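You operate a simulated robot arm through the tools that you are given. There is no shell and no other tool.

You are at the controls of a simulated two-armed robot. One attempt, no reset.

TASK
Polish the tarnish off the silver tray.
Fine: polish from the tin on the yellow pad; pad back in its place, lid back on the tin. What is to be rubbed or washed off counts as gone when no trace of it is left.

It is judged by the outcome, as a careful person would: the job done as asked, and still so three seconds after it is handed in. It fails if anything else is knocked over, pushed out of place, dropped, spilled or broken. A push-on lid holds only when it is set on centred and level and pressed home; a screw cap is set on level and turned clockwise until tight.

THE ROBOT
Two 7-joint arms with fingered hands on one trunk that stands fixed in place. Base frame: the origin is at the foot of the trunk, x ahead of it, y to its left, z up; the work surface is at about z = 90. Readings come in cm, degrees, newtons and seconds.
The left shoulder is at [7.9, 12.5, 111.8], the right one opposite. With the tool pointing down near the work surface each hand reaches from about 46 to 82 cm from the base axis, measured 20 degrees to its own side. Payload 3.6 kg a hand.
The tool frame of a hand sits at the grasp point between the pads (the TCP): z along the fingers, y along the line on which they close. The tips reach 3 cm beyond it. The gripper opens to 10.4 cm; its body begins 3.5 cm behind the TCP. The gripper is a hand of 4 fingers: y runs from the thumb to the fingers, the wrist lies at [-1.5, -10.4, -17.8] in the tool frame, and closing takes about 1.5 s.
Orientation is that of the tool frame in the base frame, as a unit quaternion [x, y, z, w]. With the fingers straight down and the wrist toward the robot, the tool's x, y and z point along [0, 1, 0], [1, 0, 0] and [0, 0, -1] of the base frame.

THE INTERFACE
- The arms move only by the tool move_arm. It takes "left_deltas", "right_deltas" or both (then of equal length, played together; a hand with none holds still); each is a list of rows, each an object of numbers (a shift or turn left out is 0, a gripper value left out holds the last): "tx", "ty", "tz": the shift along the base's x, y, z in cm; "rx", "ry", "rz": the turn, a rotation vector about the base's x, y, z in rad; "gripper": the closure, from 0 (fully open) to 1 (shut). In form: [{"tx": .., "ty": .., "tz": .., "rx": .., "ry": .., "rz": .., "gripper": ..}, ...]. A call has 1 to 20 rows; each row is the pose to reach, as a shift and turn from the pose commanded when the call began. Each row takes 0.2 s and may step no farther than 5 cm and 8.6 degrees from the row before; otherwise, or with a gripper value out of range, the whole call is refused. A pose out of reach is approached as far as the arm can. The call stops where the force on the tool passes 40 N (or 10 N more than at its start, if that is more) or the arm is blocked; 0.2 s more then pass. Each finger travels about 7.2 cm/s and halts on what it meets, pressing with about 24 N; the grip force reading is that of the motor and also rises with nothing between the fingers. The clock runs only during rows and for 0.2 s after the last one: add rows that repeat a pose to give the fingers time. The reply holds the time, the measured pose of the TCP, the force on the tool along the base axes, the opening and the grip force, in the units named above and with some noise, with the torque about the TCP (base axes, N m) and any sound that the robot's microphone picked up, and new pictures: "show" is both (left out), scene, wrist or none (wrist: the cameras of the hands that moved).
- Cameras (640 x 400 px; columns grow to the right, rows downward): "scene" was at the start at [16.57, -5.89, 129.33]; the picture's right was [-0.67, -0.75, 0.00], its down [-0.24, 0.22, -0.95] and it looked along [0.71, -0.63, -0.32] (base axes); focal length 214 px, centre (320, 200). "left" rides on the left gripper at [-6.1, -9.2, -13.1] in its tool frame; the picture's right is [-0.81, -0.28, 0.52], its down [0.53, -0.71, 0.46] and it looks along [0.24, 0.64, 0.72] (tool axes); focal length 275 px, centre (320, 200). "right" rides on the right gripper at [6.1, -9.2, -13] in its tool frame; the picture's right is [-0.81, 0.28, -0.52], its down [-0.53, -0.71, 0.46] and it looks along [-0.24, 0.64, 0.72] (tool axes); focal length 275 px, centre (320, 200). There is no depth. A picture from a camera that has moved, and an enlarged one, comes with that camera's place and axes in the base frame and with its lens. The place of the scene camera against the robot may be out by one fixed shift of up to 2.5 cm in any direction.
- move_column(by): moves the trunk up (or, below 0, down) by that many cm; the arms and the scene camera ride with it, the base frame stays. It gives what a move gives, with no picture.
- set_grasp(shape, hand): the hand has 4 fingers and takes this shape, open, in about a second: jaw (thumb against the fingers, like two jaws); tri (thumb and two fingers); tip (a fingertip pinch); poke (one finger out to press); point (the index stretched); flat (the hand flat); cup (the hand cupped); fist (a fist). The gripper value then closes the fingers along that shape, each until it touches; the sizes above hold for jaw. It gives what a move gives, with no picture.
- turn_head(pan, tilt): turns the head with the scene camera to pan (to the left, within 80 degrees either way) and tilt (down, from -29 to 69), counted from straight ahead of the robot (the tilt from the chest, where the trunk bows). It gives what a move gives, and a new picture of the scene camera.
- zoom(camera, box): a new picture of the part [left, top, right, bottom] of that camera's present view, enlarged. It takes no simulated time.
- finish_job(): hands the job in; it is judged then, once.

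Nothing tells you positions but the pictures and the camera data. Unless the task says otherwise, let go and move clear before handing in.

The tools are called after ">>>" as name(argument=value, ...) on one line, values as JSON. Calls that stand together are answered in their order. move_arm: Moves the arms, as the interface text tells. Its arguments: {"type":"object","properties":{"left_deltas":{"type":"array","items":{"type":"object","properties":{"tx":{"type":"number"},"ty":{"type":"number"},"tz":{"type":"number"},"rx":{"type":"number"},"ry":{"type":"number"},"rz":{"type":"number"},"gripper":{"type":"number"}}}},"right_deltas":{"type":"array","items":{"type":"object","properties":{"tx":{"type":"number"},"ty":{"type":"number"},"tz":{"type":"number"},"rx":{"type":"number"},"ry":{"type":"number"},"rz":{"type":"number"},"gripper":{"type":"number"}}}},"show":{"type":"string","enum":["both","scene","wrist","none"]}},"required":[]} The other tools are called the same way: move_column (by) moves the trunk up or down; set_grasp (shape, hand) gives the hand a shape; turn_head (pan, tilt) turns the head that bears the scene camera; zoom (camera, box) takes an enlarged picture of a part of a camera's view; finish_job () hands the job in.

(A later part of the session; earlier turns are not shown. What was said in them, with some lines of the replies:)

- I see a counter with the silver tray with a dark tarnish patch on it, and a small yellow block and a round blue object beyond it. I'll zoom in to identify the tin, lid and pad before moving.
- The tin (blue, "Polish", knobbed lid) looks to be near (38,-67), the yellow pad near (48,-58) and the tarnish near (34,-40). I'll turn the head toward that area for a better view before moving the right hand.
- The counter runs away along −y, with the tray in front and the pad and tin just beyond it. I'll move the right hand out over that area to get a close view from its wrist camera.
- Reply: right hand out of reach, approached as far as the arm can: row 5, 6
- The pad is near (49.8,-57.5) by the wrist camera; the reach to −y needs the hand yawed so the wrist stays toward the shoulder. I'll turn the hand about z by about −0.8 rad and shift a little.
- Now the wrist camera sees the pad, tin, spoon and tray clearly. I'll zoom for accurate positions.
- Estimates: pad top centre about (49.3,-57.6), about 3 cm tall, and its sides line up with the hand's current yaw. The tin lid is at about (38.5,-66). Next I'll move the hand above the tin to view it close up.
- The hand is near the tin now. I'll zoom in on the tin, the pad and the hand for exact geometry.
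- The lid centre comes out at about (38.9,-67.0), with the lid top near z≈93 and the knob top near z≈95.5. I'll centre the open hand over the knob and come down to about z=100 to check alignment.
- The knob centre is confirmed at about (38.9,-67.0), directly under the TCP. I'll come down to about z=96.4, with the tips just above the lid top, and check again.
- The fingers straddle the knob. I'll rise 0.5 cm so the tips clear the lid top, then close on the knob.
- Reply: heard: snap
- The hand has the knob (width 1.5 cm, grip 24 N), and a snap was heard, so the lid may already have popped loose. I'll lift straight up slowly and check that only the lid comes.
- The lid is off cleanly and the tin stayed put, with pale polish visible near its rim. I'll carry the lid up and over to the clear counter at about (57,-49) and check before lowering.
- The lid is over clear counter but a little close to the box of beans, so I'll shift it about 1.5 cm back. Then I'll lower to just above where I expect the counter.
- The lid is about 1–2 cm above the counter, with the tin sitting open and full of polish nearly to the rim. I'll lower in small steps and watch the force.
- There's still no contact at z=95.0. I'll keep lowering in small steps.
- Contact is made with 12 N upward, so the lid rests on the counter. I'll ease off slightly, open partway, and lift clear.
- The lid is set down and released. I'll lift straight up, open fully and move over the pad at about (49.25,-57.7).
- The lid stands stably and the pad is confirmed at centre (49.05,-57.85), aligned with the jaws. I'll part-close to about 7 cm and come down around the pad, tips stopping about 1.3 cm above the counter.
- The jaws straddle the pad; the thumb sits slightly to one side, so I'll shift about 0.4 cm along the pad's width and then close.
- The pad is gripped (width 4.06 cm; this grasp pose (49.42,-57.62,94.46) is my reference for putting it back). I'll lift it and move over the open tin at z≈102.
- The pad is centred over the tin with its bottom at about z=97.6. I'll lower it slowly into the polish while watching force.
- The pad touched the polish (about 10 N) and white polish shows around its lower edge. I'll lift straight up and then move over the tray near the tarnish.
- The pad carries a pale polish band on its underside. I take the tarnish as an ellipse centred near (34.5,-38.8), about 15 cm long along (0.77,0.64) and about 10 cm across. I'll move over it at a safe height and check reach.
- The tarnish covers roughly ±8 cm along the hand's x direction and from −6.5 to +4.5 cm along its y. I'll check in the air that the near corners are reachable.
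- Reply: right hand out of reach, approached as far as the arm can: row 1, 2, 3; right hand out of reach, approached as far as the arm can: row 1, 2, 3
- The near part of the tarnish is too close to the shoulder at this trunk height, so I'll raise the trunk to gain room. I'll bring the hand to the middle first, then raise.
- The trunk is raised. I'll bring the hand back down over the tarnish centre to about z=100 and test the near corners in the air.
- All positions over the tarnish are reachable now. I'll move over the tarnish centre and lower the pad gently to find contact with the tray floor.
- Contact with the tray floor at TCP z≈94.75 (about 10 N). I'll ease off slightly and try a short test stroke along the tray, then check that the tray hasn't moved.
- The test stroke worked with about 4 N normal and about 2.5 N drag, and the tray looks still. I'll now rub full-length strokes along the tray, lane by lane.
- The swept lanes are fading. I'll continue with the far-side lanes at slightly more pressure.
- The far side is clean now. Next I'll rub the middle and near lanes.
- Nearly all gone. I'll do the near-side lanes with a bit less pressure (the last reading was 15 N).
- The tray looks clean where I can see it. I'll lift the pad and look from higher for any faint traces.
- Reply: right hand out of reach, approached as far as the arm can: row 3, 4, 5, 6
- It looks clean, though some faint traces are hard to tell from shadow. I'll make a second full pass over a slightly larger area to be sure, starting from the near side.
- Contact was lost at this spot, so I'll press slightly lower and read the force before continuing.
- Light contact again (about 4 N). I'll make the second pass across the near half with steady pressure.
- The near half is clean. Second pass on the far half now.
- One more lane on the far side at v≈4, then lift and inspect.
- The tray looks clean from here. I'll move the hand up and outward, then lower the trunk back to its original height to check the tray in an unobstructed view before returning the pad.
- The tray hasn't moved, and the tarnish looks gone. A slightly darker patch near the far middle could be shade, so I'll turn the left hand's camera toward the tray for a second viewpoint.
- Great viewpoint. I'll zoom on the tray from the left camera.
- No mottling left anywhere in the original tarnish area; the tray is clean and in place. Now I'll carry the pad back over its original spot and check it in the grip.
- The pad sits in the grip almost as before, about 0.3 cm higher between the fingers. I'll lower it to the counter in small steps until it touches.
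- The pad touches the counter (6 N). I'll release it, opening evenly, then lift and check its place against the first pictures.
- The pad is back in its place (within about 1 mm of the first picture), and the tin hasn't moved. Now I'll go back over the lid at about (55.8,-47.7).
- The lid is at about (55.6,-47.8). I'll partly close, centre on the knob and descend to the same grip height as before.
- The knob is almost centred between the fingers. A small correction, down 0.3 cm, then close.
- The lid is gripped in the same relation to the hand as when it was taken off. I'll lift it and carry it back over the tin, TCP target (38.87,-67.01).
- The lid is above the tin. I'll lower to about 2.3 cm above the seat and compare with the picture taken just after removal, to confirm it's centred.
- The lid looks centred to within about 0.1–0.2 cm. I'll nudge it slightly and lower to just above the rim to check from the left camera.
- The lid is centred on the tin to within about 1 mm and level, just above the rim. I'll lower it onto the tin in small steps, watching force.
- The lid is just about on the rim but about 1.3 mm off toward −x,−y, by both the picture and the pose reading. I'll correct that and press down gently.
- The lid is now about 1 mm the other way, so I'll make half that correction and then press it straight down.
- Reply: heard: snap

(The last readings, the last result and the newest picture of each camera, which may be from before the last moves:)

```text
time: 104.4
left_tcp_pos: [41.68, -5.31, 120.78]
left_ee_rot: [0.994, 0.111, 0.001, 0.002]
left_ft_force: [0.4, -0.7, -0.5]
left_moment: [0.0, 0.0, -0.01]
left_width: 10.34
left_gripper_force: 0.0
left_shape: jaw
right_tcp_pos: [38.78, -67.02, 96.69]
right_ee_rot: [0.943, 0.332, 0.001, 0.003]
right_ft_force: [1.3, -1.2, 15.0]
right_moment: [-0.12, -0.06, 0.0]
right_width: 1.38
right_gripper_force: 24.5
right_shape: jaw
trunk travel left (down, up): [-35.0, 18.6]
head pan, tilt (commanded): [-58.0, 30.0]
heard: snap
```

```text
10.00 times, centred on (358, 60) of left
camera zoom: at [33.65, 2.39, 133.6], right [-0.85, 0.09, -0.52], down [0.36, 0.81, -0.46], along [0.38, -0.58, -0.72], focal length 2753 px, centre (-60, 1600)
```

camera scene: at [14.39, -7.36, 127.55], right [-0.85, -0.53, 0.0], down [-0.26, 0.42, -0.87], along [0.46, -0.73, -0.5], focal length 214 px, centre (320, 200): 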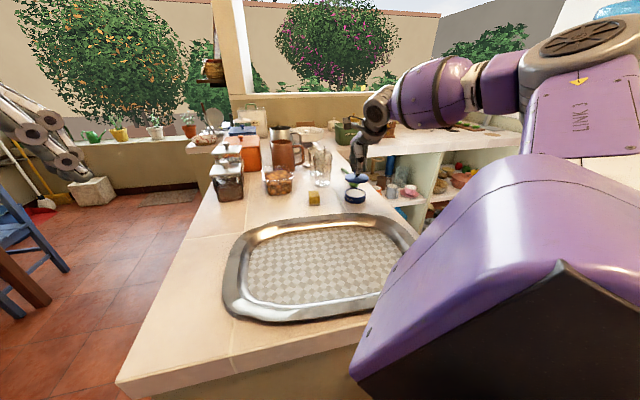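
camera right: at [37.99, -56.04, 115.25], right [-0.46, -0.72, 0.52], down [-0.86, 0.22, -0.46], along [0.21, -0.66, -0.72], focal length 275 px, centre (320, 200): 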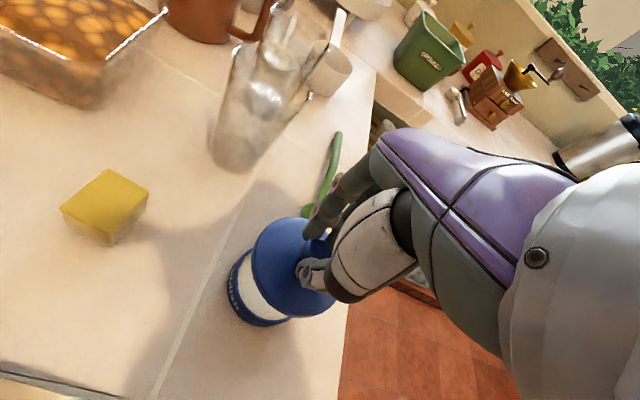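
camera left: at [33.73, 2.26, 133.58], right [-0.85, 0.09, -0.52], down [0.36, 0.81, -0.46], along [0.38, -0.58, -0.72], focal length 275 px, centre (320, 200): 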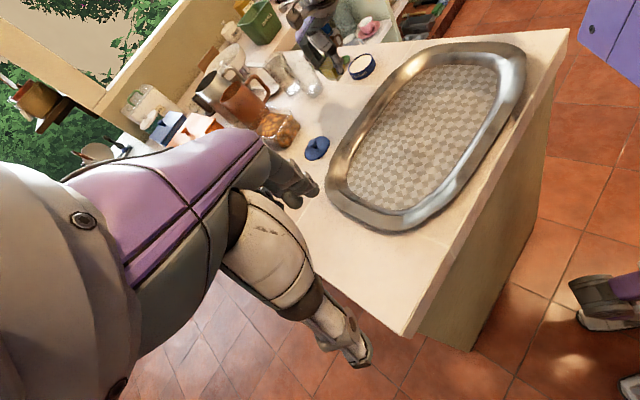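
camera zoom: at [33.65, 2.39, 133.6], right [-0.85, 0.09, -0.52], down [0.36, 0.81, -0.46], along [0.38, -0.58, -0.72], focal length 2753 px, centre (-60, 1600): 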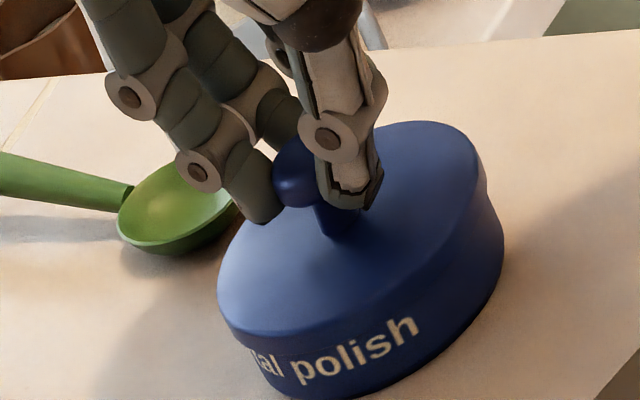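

A snap was heard with 15 N down, so the lid has gone home. I'll press a touch more to be sure it is fully seated.

>>> move_arm(right_deltas=[{"tz": -0.1, "gripper": 1.0}, {"tz": -0.2, "gripper": 1.0}, {"tz": -0.25, "gripper": 1.0}, {"tz": -0.25, "gripper": 1.0}], show="none")

>>> zoom(camera="scene", box=[324, 165, 388, 205])

```text
time: 105.4
left_tcp_pos: [41.46, -5.22, 120.74]
left_ee_rot: [0.994, 0.11, 0.0, 0.001]
left_ft_force: [0.0, 0.6, -0.1]
left_moment: [-0.01, 0.05, 0.0]
left_width: 10.37
left_gripper_force: 0.1
left_shape: jaw
right_tcp_pos: [38.84, -66.89, 96.52]
right_ee_rot: [0.944, 0.331, 0.0, 0.003]
right_ft_force: [-1.9, -2.4, 26.4]
right_moment: [-0.07, 0.03, -0.01]
right_width: 1.49
right_gripper_force: 23.7
right_shape: jaw
trunk travel left (down, up): [-35.0, 18.6]
head pan, tilt (commanded): [-58.0, 30.0]
```

```text
10.00 times, centred on (356, 185) of scene
camera zoom: at [14.24, -7.14, 127.58], right [-0.85, -0.53, 0.0], down [-0.26, 0.42, -0.87], along [0.46, -0.74, -0.5], focal length 2145 px, centre (-40, 350)
```

zoom: 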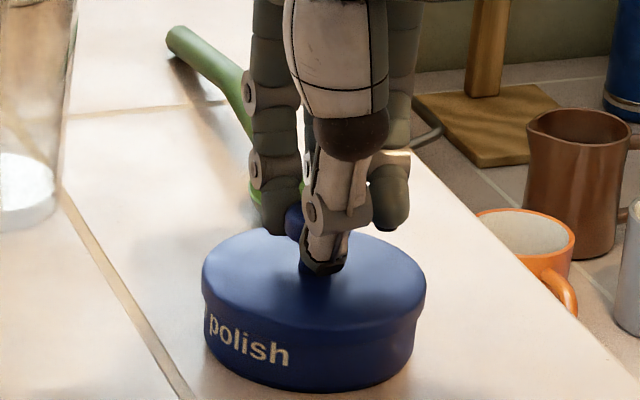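

Seated firmly (26 N down). I'll ease most of the force, open the fingers while still pressing lightly so as not to pull up on the lid, then rise.

>>> move_arm(right_deltas=[{"tz": 0.12, "gripper": 1.0}, {"tz": 0.2, "gripper": 1.0}, {"tz": 0.2, "gripper": 0.8}, {"tz": 0.2, "gripper": 0.65}, {"tz": 0.2, "gripper": 0.55}, {"tz": 0.2, "gripper": 0.5}, {"tz": 0.2, "gripper": 0.5}, {"tz": 0.2, "gripper": 0.5}], show="none")

>>> zoom(camera="scene", box=[324, 165, 388, 205])

>>> zoom(camera="left", box=[326, 40, 390, 80])

```text
time: 107.2
left_tcp_pos: [41.64, -5.42, 120.63]
left_ee_rot: [0.994, 0.11, 0.0, 0.001]
left_ft_force: [-0.2, -0.5, 0.5]
left_moment: [0.0, 0.02, -0.02]
left_width: 10.35
left_gripper_force: 0.0
left_shape: jaw
right_tcp_pos: [38.83, -67.0, 96.4]
right_ee_rot: [0.944, 0.331, 0.0, 0.0]
right_ft_force: [-0.5, 0.0, 0.0]
right_moment: [0.0, 0.01, -0.03]
right_width: 5.12
right_gripper_force: 0.1
right_shape: jaw
trunk travel left (down, up): [-35.0, 18.6]
head pan, tilt (commanded): [-58.0, 30.0]
```

```text
10.00 times, centred on (356, 185) of scene
camera zoom: at [14.39, -7.36, 127.54], right [-0.85, -0.53, 0.0], down [-0.27, 0.42, -0.87], along [0.46, -0.73, -0.5], focal length 2145 px, centre (-40, 350)
```

zoom: 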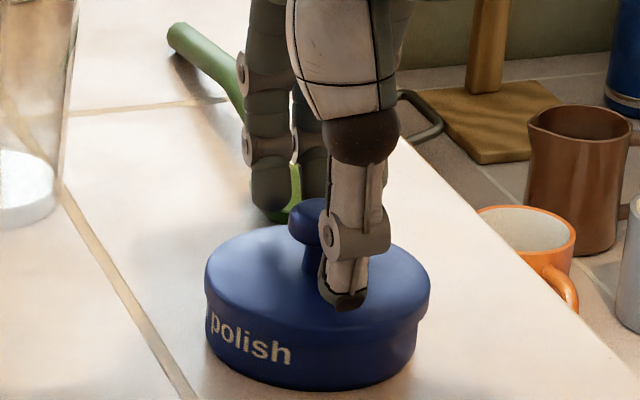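

```text
10.00 times, centred on (358, 60) of left
camera zoom: at [33.72, 2.25, 133.58], right [-0.85, 0.09, -0.52], down [0.36, 0.81, -0.46], along [0.38, -0.58, -0.72], focal length 2753 px, centre (-60, 1600)
```

zoom: 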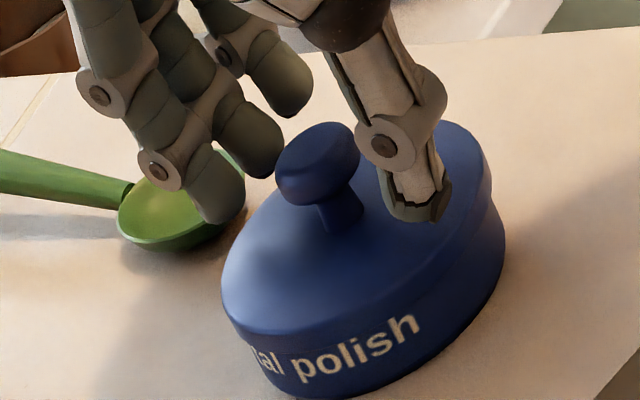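

Released. I'll raise the hand clear and compare the closed tin with the first pictures.

>>> move_arm(right_deltas=[{"tz": 1}, {"tz": 3}, {"tz": 6.5}, {"tz": 10}, {"tz": 13, "ty": 2, "tx": -1}, {"tz": 15, "ty": 6, "tx": -3}, {"tz": 17, "ty": 10, "tx": -5}, {"tz": 19, "ty": 14, "tx": -7}, {"tz": 19, "ty": 14, "tx": -7}], show="both")

>>> zoom(camera="scene", box=[260, 130, 420, 230])

>>> zoom(camera="scene", box=[324, 165, 388, 205])

>>> zoom(camera="left", box=[326, 40, 390, 80])

>>> zoom(camera="right", box=[190, 120, 350, 220])

```text
time: 109.2
left_tcp_pos: [41.57, -5.43, 120.64]
left_ee_rot: [0.994, 0.11, 0.001, 0.0]
left_ft_force: [0.4, 0.0, -0.3]
left_moment: [-0.01, 0.0, 0.01]
left_width: 10.38
left_gripper_force: 0.0
left_shape: jaw
right_tcp_pos: [31.67, -52.93, 115.62]
right_ee_rot: [0.944, 0.331, 0.001, 0.0]
right_ft_force: [-0.6, -0.1, -0.4]
right_moment: [0.02, 0.0, 0.01]
right_width: 5.14
right_gripper_force: 0.1
right_shape: jaw
trunk travel left (down, up): [-35.0, 18.6]
head pan, tilt (commanded): [-58.0, 30.0]
camera scene: at [14.44, -7.4, 127.53], right [-0.85, -0.53, 0.0], down [-0.27, 0.42, -0.87], along [0.46, -0.73, -0.5], focal length 214 px, centre (320, 200)
camera right: at [30.71, -42.05, 128.68], right [-0.46, -0.72, 0.52], down [-0.86, 0.22, -0.46], along [0.21, -0.66, -0.72], focal length 275 px, centre (320, 200)
```

scene: 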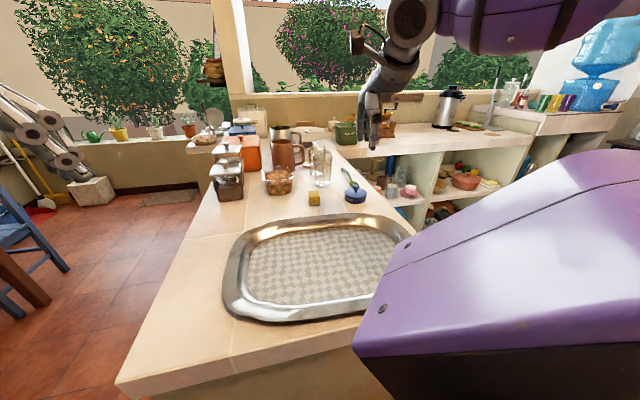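
right: 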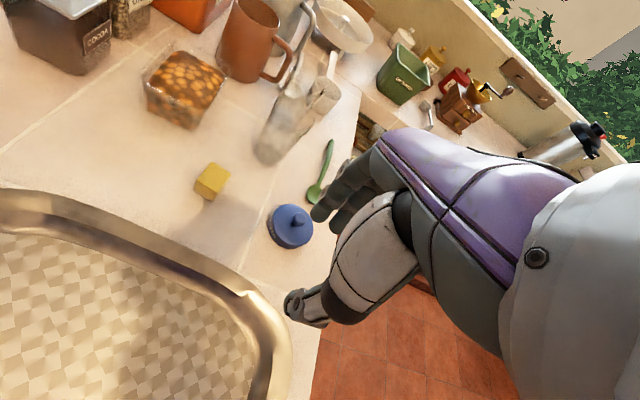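

```text
4.00 times, centred on (340, 180) of scene
camera zoom: at [14.44, -7.4, 127.53], right [-0.85, -0.53, 0.0], down [-0.27, 0.42, -0.87], along [0.46, -0.73, -0.5], focal length 858 px, centre (240, 280)
```

zoom: 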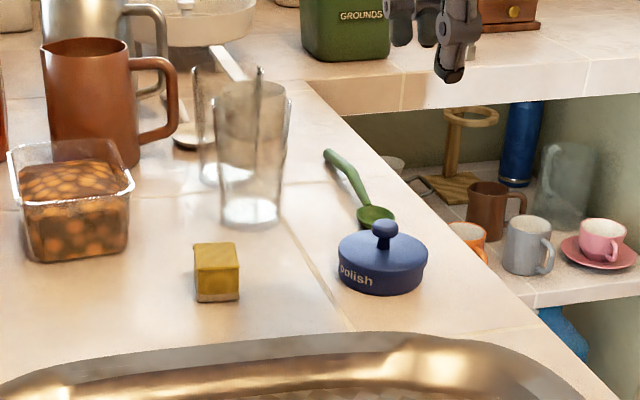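

```text
10.00 times, centred on (356, 185) of scene
camera zoom: at [14.44, -7.4, 127.53], right [-0.85, -0.53, 0.0], down [-0.27, 0.42, -0.87], along [0.46, -0.73, -0.5], focal length 2145 px, centre (-40, 350)
```

zoom: 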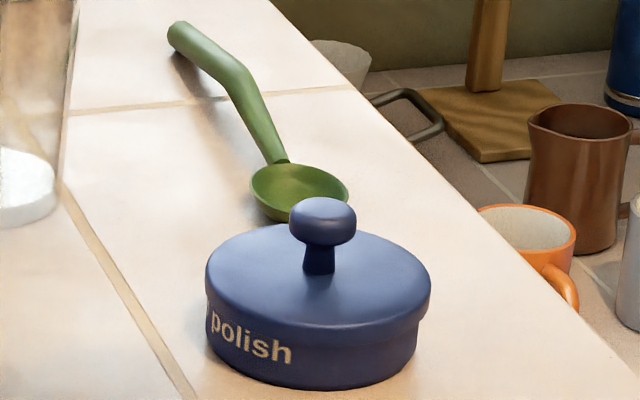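

```text
10.00 times, centred on (358, 60) of left
camera zoom: at [33.77, 2.2, 133.56], right [-0.85, 0.09, -0.52], down [0.36, 0.81, -0.46], along [0.38, -0.57, -0.73], focal length 2753 px, centre (-60, 1600)
```

zoom: 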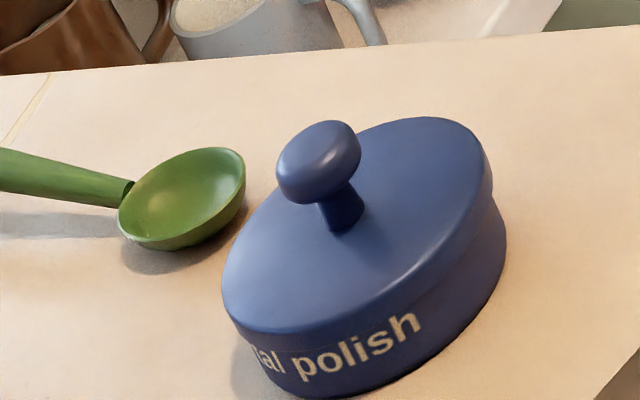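

```text
4.00 times, centred on (270, 170) of right
camera zoom: at [30.71, -42.05, 128.68], right [-0.46, -0.72, 0.52], down [-0.86, 0.22, -0.46], along [0.21, -0.66, -0.72], focal length 1101 px, centre (520, 320)
```

zoom: 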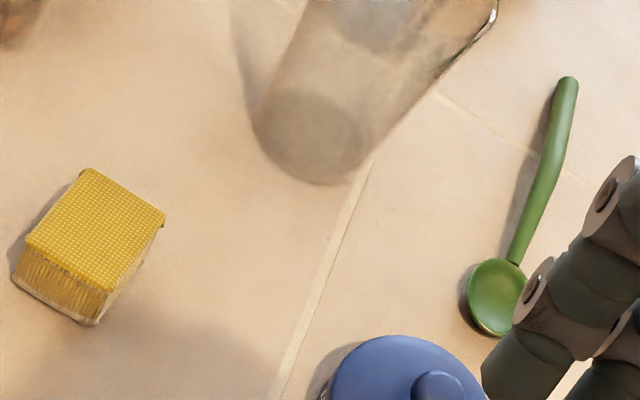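

The lid matches its original seat (level, same outline), the pad is in place, and the spoon and glasses are untouched. I'll move the right arm back to its starting area so I can inspect the tray one last time without shadow.

>>> move_arm(right_deltas=[{"tx": -1, "ty": 2, "tz": 2, "gripper": 0.3}, {"tx": -2.5, "ty": 5, "tz": 4, "rz": 0.14, "gripper": 0.0}, {"tx": -3, "ty": 7, "tz": 5, "rz": 0.28}, {"tx": -4, "ty": 9, "tz": 6, "rz": 0.42}, {"tx": -5, "ty": 11, "tz": 7, "rz": 0.56}, {"tx": -6.5, "ty": 14, "tz": 8, "rz": 0.7}, {"tx": -8, "ty": 17, "tz": 8.5, "rz": 0.84}, {"tx": -10, "ty": 20, "tz": 9, "rz": 0.89}, {"tx": -11.6, "ty": 23, "tz": 9, "rz": 0.89}, {"tx": -11.6, "ty": 23, "tz": 9, "rz": 0.89}], show="both")

>>> zoom(camera="left", box=[330, 40, 530, 165])

>>> zoom(camera="left", box=[362, 95, 474, 165])

>>> zoom(camera="scene", box=[240, 210, 400, 310])

```text
time: 111.4
left_tcp_pos: [41.68, -5.37, 120.66]
left_ee_rot: [0.994, 0.111, 0.0, 0.0]
left_ft_force: [0.4, 0.3, 0.1]
left_moment: [-0.02, 0.02, 0.02]
left_width: 10.34
left_gripper_force: 0.1
left_shape: jaw
right_tcp_pos: [20.37, -29.84, 123.96]
right_ee_rot: [0.709, 0.705, 0.0, 0.0]
right_ft_force: [-0.2, 0.0, -0.2]
right_moment: [-0.01, 0.02, 0.01]
right_width: 10.37
right_gripper_force: 0.0
right_shape: jaw
trunk travel left (down, up): [-35.0, 18.6]
head pan, tilt (commanded): [-58.0, 30.0]
camera scene: at [14.39, -7.39, 127.54], right [-0.85, -0.53, 0.0], down [-0.26, 0.42, -0.87], along [0.46, -0.73, -0.5], focal length 214 px, centre (320, 200)
camera right: at [11.17, -23.75, 136.96], right [0.27, -0.81, 0.52], down [-0.72, -0.53, -0.46], along [0.64, -0.25, -0.72], focal length 275 px, centre (320, 200)
```

scene: 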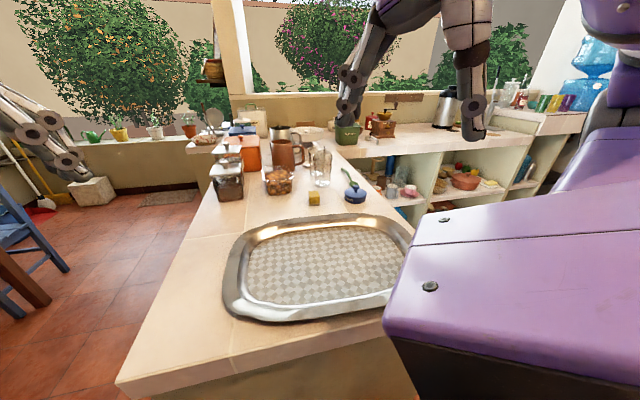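
right: 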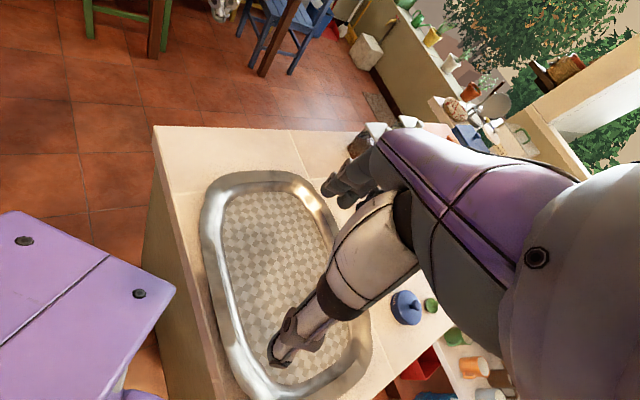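

```text
3.20 times, centred on (430, 102) of left
camera zoom: at [33.72, 2.22, 133.58], right [-0.85, 0.09, -0.52], down [0.36, 0.81, -0.46], along [0.38, -0.58, -0.72], focal length 881 px, centre (-32, 512)
```

zoom: 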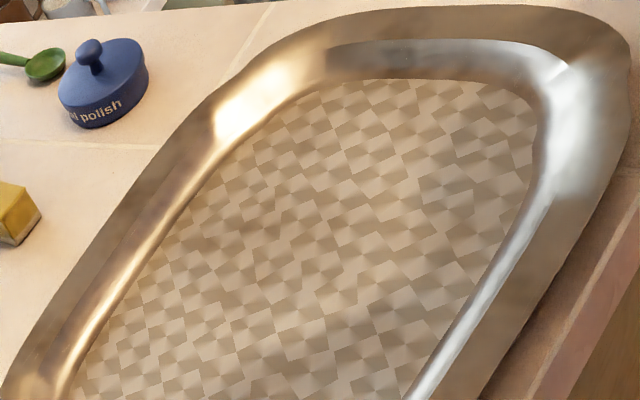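

```text
5.71 times, centred on (418, 130) of left
camera zoom: at [33.72, 2.22, 133.58], right [-0.85, 0.09, -0.52], down [0.36, 0.81, -0.46], along [0.38, -0.58, -0.72], focal length 1573 px, centre (-240, 600)
```

zoom: 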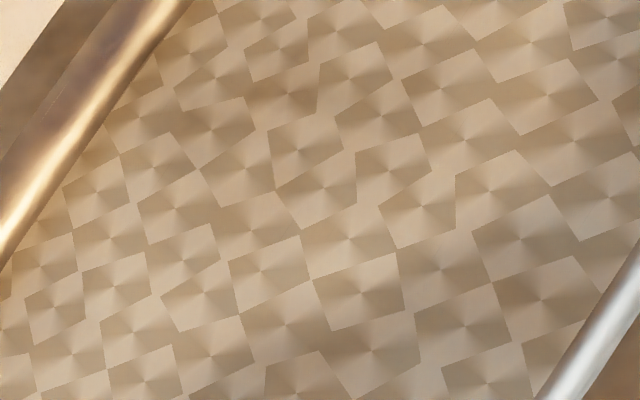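

```text
4.00 times, centred on (320, 260) of scene
camera zoom: at [14.39, -7.39, 127.54], right [-0.85, -0.53, 0.0], down [-0.26, 0.42, -0.87], along [0.46, -0.73, -0.5], focal length 858 px, centre (320, -40)
```

zoom: 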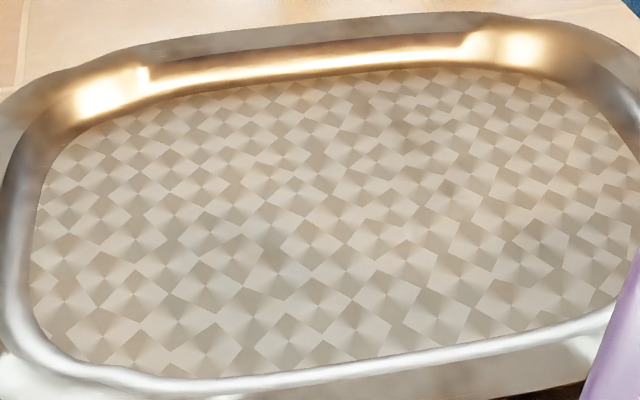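

The tray looks clean; I'll look closely at one faintly darker area near the far-right part of the former patch.

>>> zoom(camera="scene", box=[316, 225, 364, 255])

>>> zoom(camera="scene", box=[268, 235, 332, 275])

>>> zoom(camera="left", box=[400, 80, 464, 120])

>>> zoom(camera="right", box=[220, 190, 332, 260])

```text
13.33 times, centred on (340, 240) of scene
camera zoom: at [14.39, -7.39, 127.54], right [-0.85, -0.53, 0.0], down [-0.26, 0.42, -0.87], along [0.46, -0.73, -0.5], focal length 2860 px, centre (53, -333)
```

zoom: 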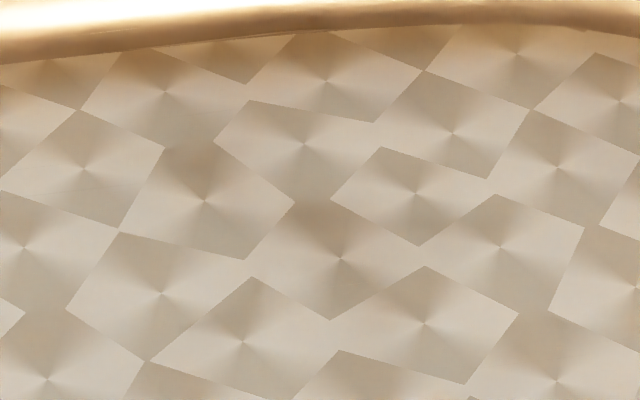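

```text
10.00 times, centred on (300, 255) of scene
camera zoom: at [14.39, -7.39, 127.54], right [-0.85, -0.53, 0.0], down [-0.26, 0.42, -0.87], along [0.46, -0.73, -0.5], focal length 2145 px, centre (520, -350)
```

zoom: 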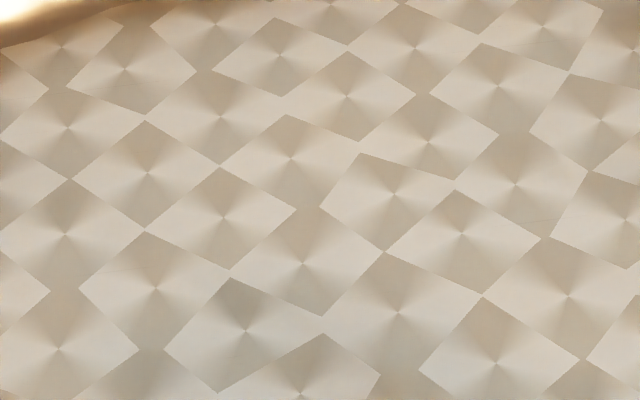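

```text
10.00 times, centred on (432, 100) of left
camera zoom: at [33.72, 2.22, 133.58], right [-0.85, 0.09, -0.52], down [0.36, 0.81, -0.46], along [0.38, -0.58, -0.72], focal length 2753 px, centre (-800, 1200)
```

zoom: 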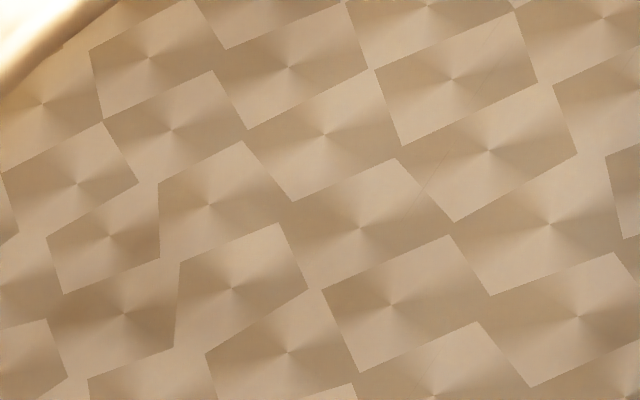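

```text
5.71 times, centred on (276, 225) of right
camera zoom: at [11.17, -23.75, 136.96], right [0.27, -0.81, 0.52], down [-0.72, -0.53, -0.46], along [0.64, -0.25, -0.72], focal length 1573 px, centre (571, 57)
```

zoom: 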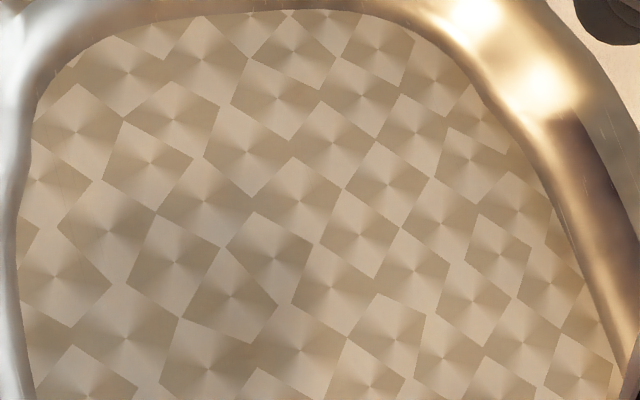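

The tray is clean with no traces in any view and hasn't moved. The pad is back in its spot, the lid is pressed home, and both hands are empty and clear, so I'm handing in the job.

>>> finish_job()

```text
The job is handed in.
```

I polished the tarnish off the silver tray, and no trace of it shows from any of the three cameras. I've handed the job in but haven't seen how it was judged.

- **Tray:** I dipped the yellow pad in the tin once and went over the patch twice. The tray is where it was at the start.
- **Pad:** It is back in its original spot, within a millimetre or two of the first picture. A thin pale band of polish is still on its lower edge.
- **Tin:** The lid is back on, centred and level. I heard it snap and then pressed it down with about 26 N.
- **Everything else:** The glasses, spoon, bean box and jars look undisturbed. Both hands are empty and clear of the counter.
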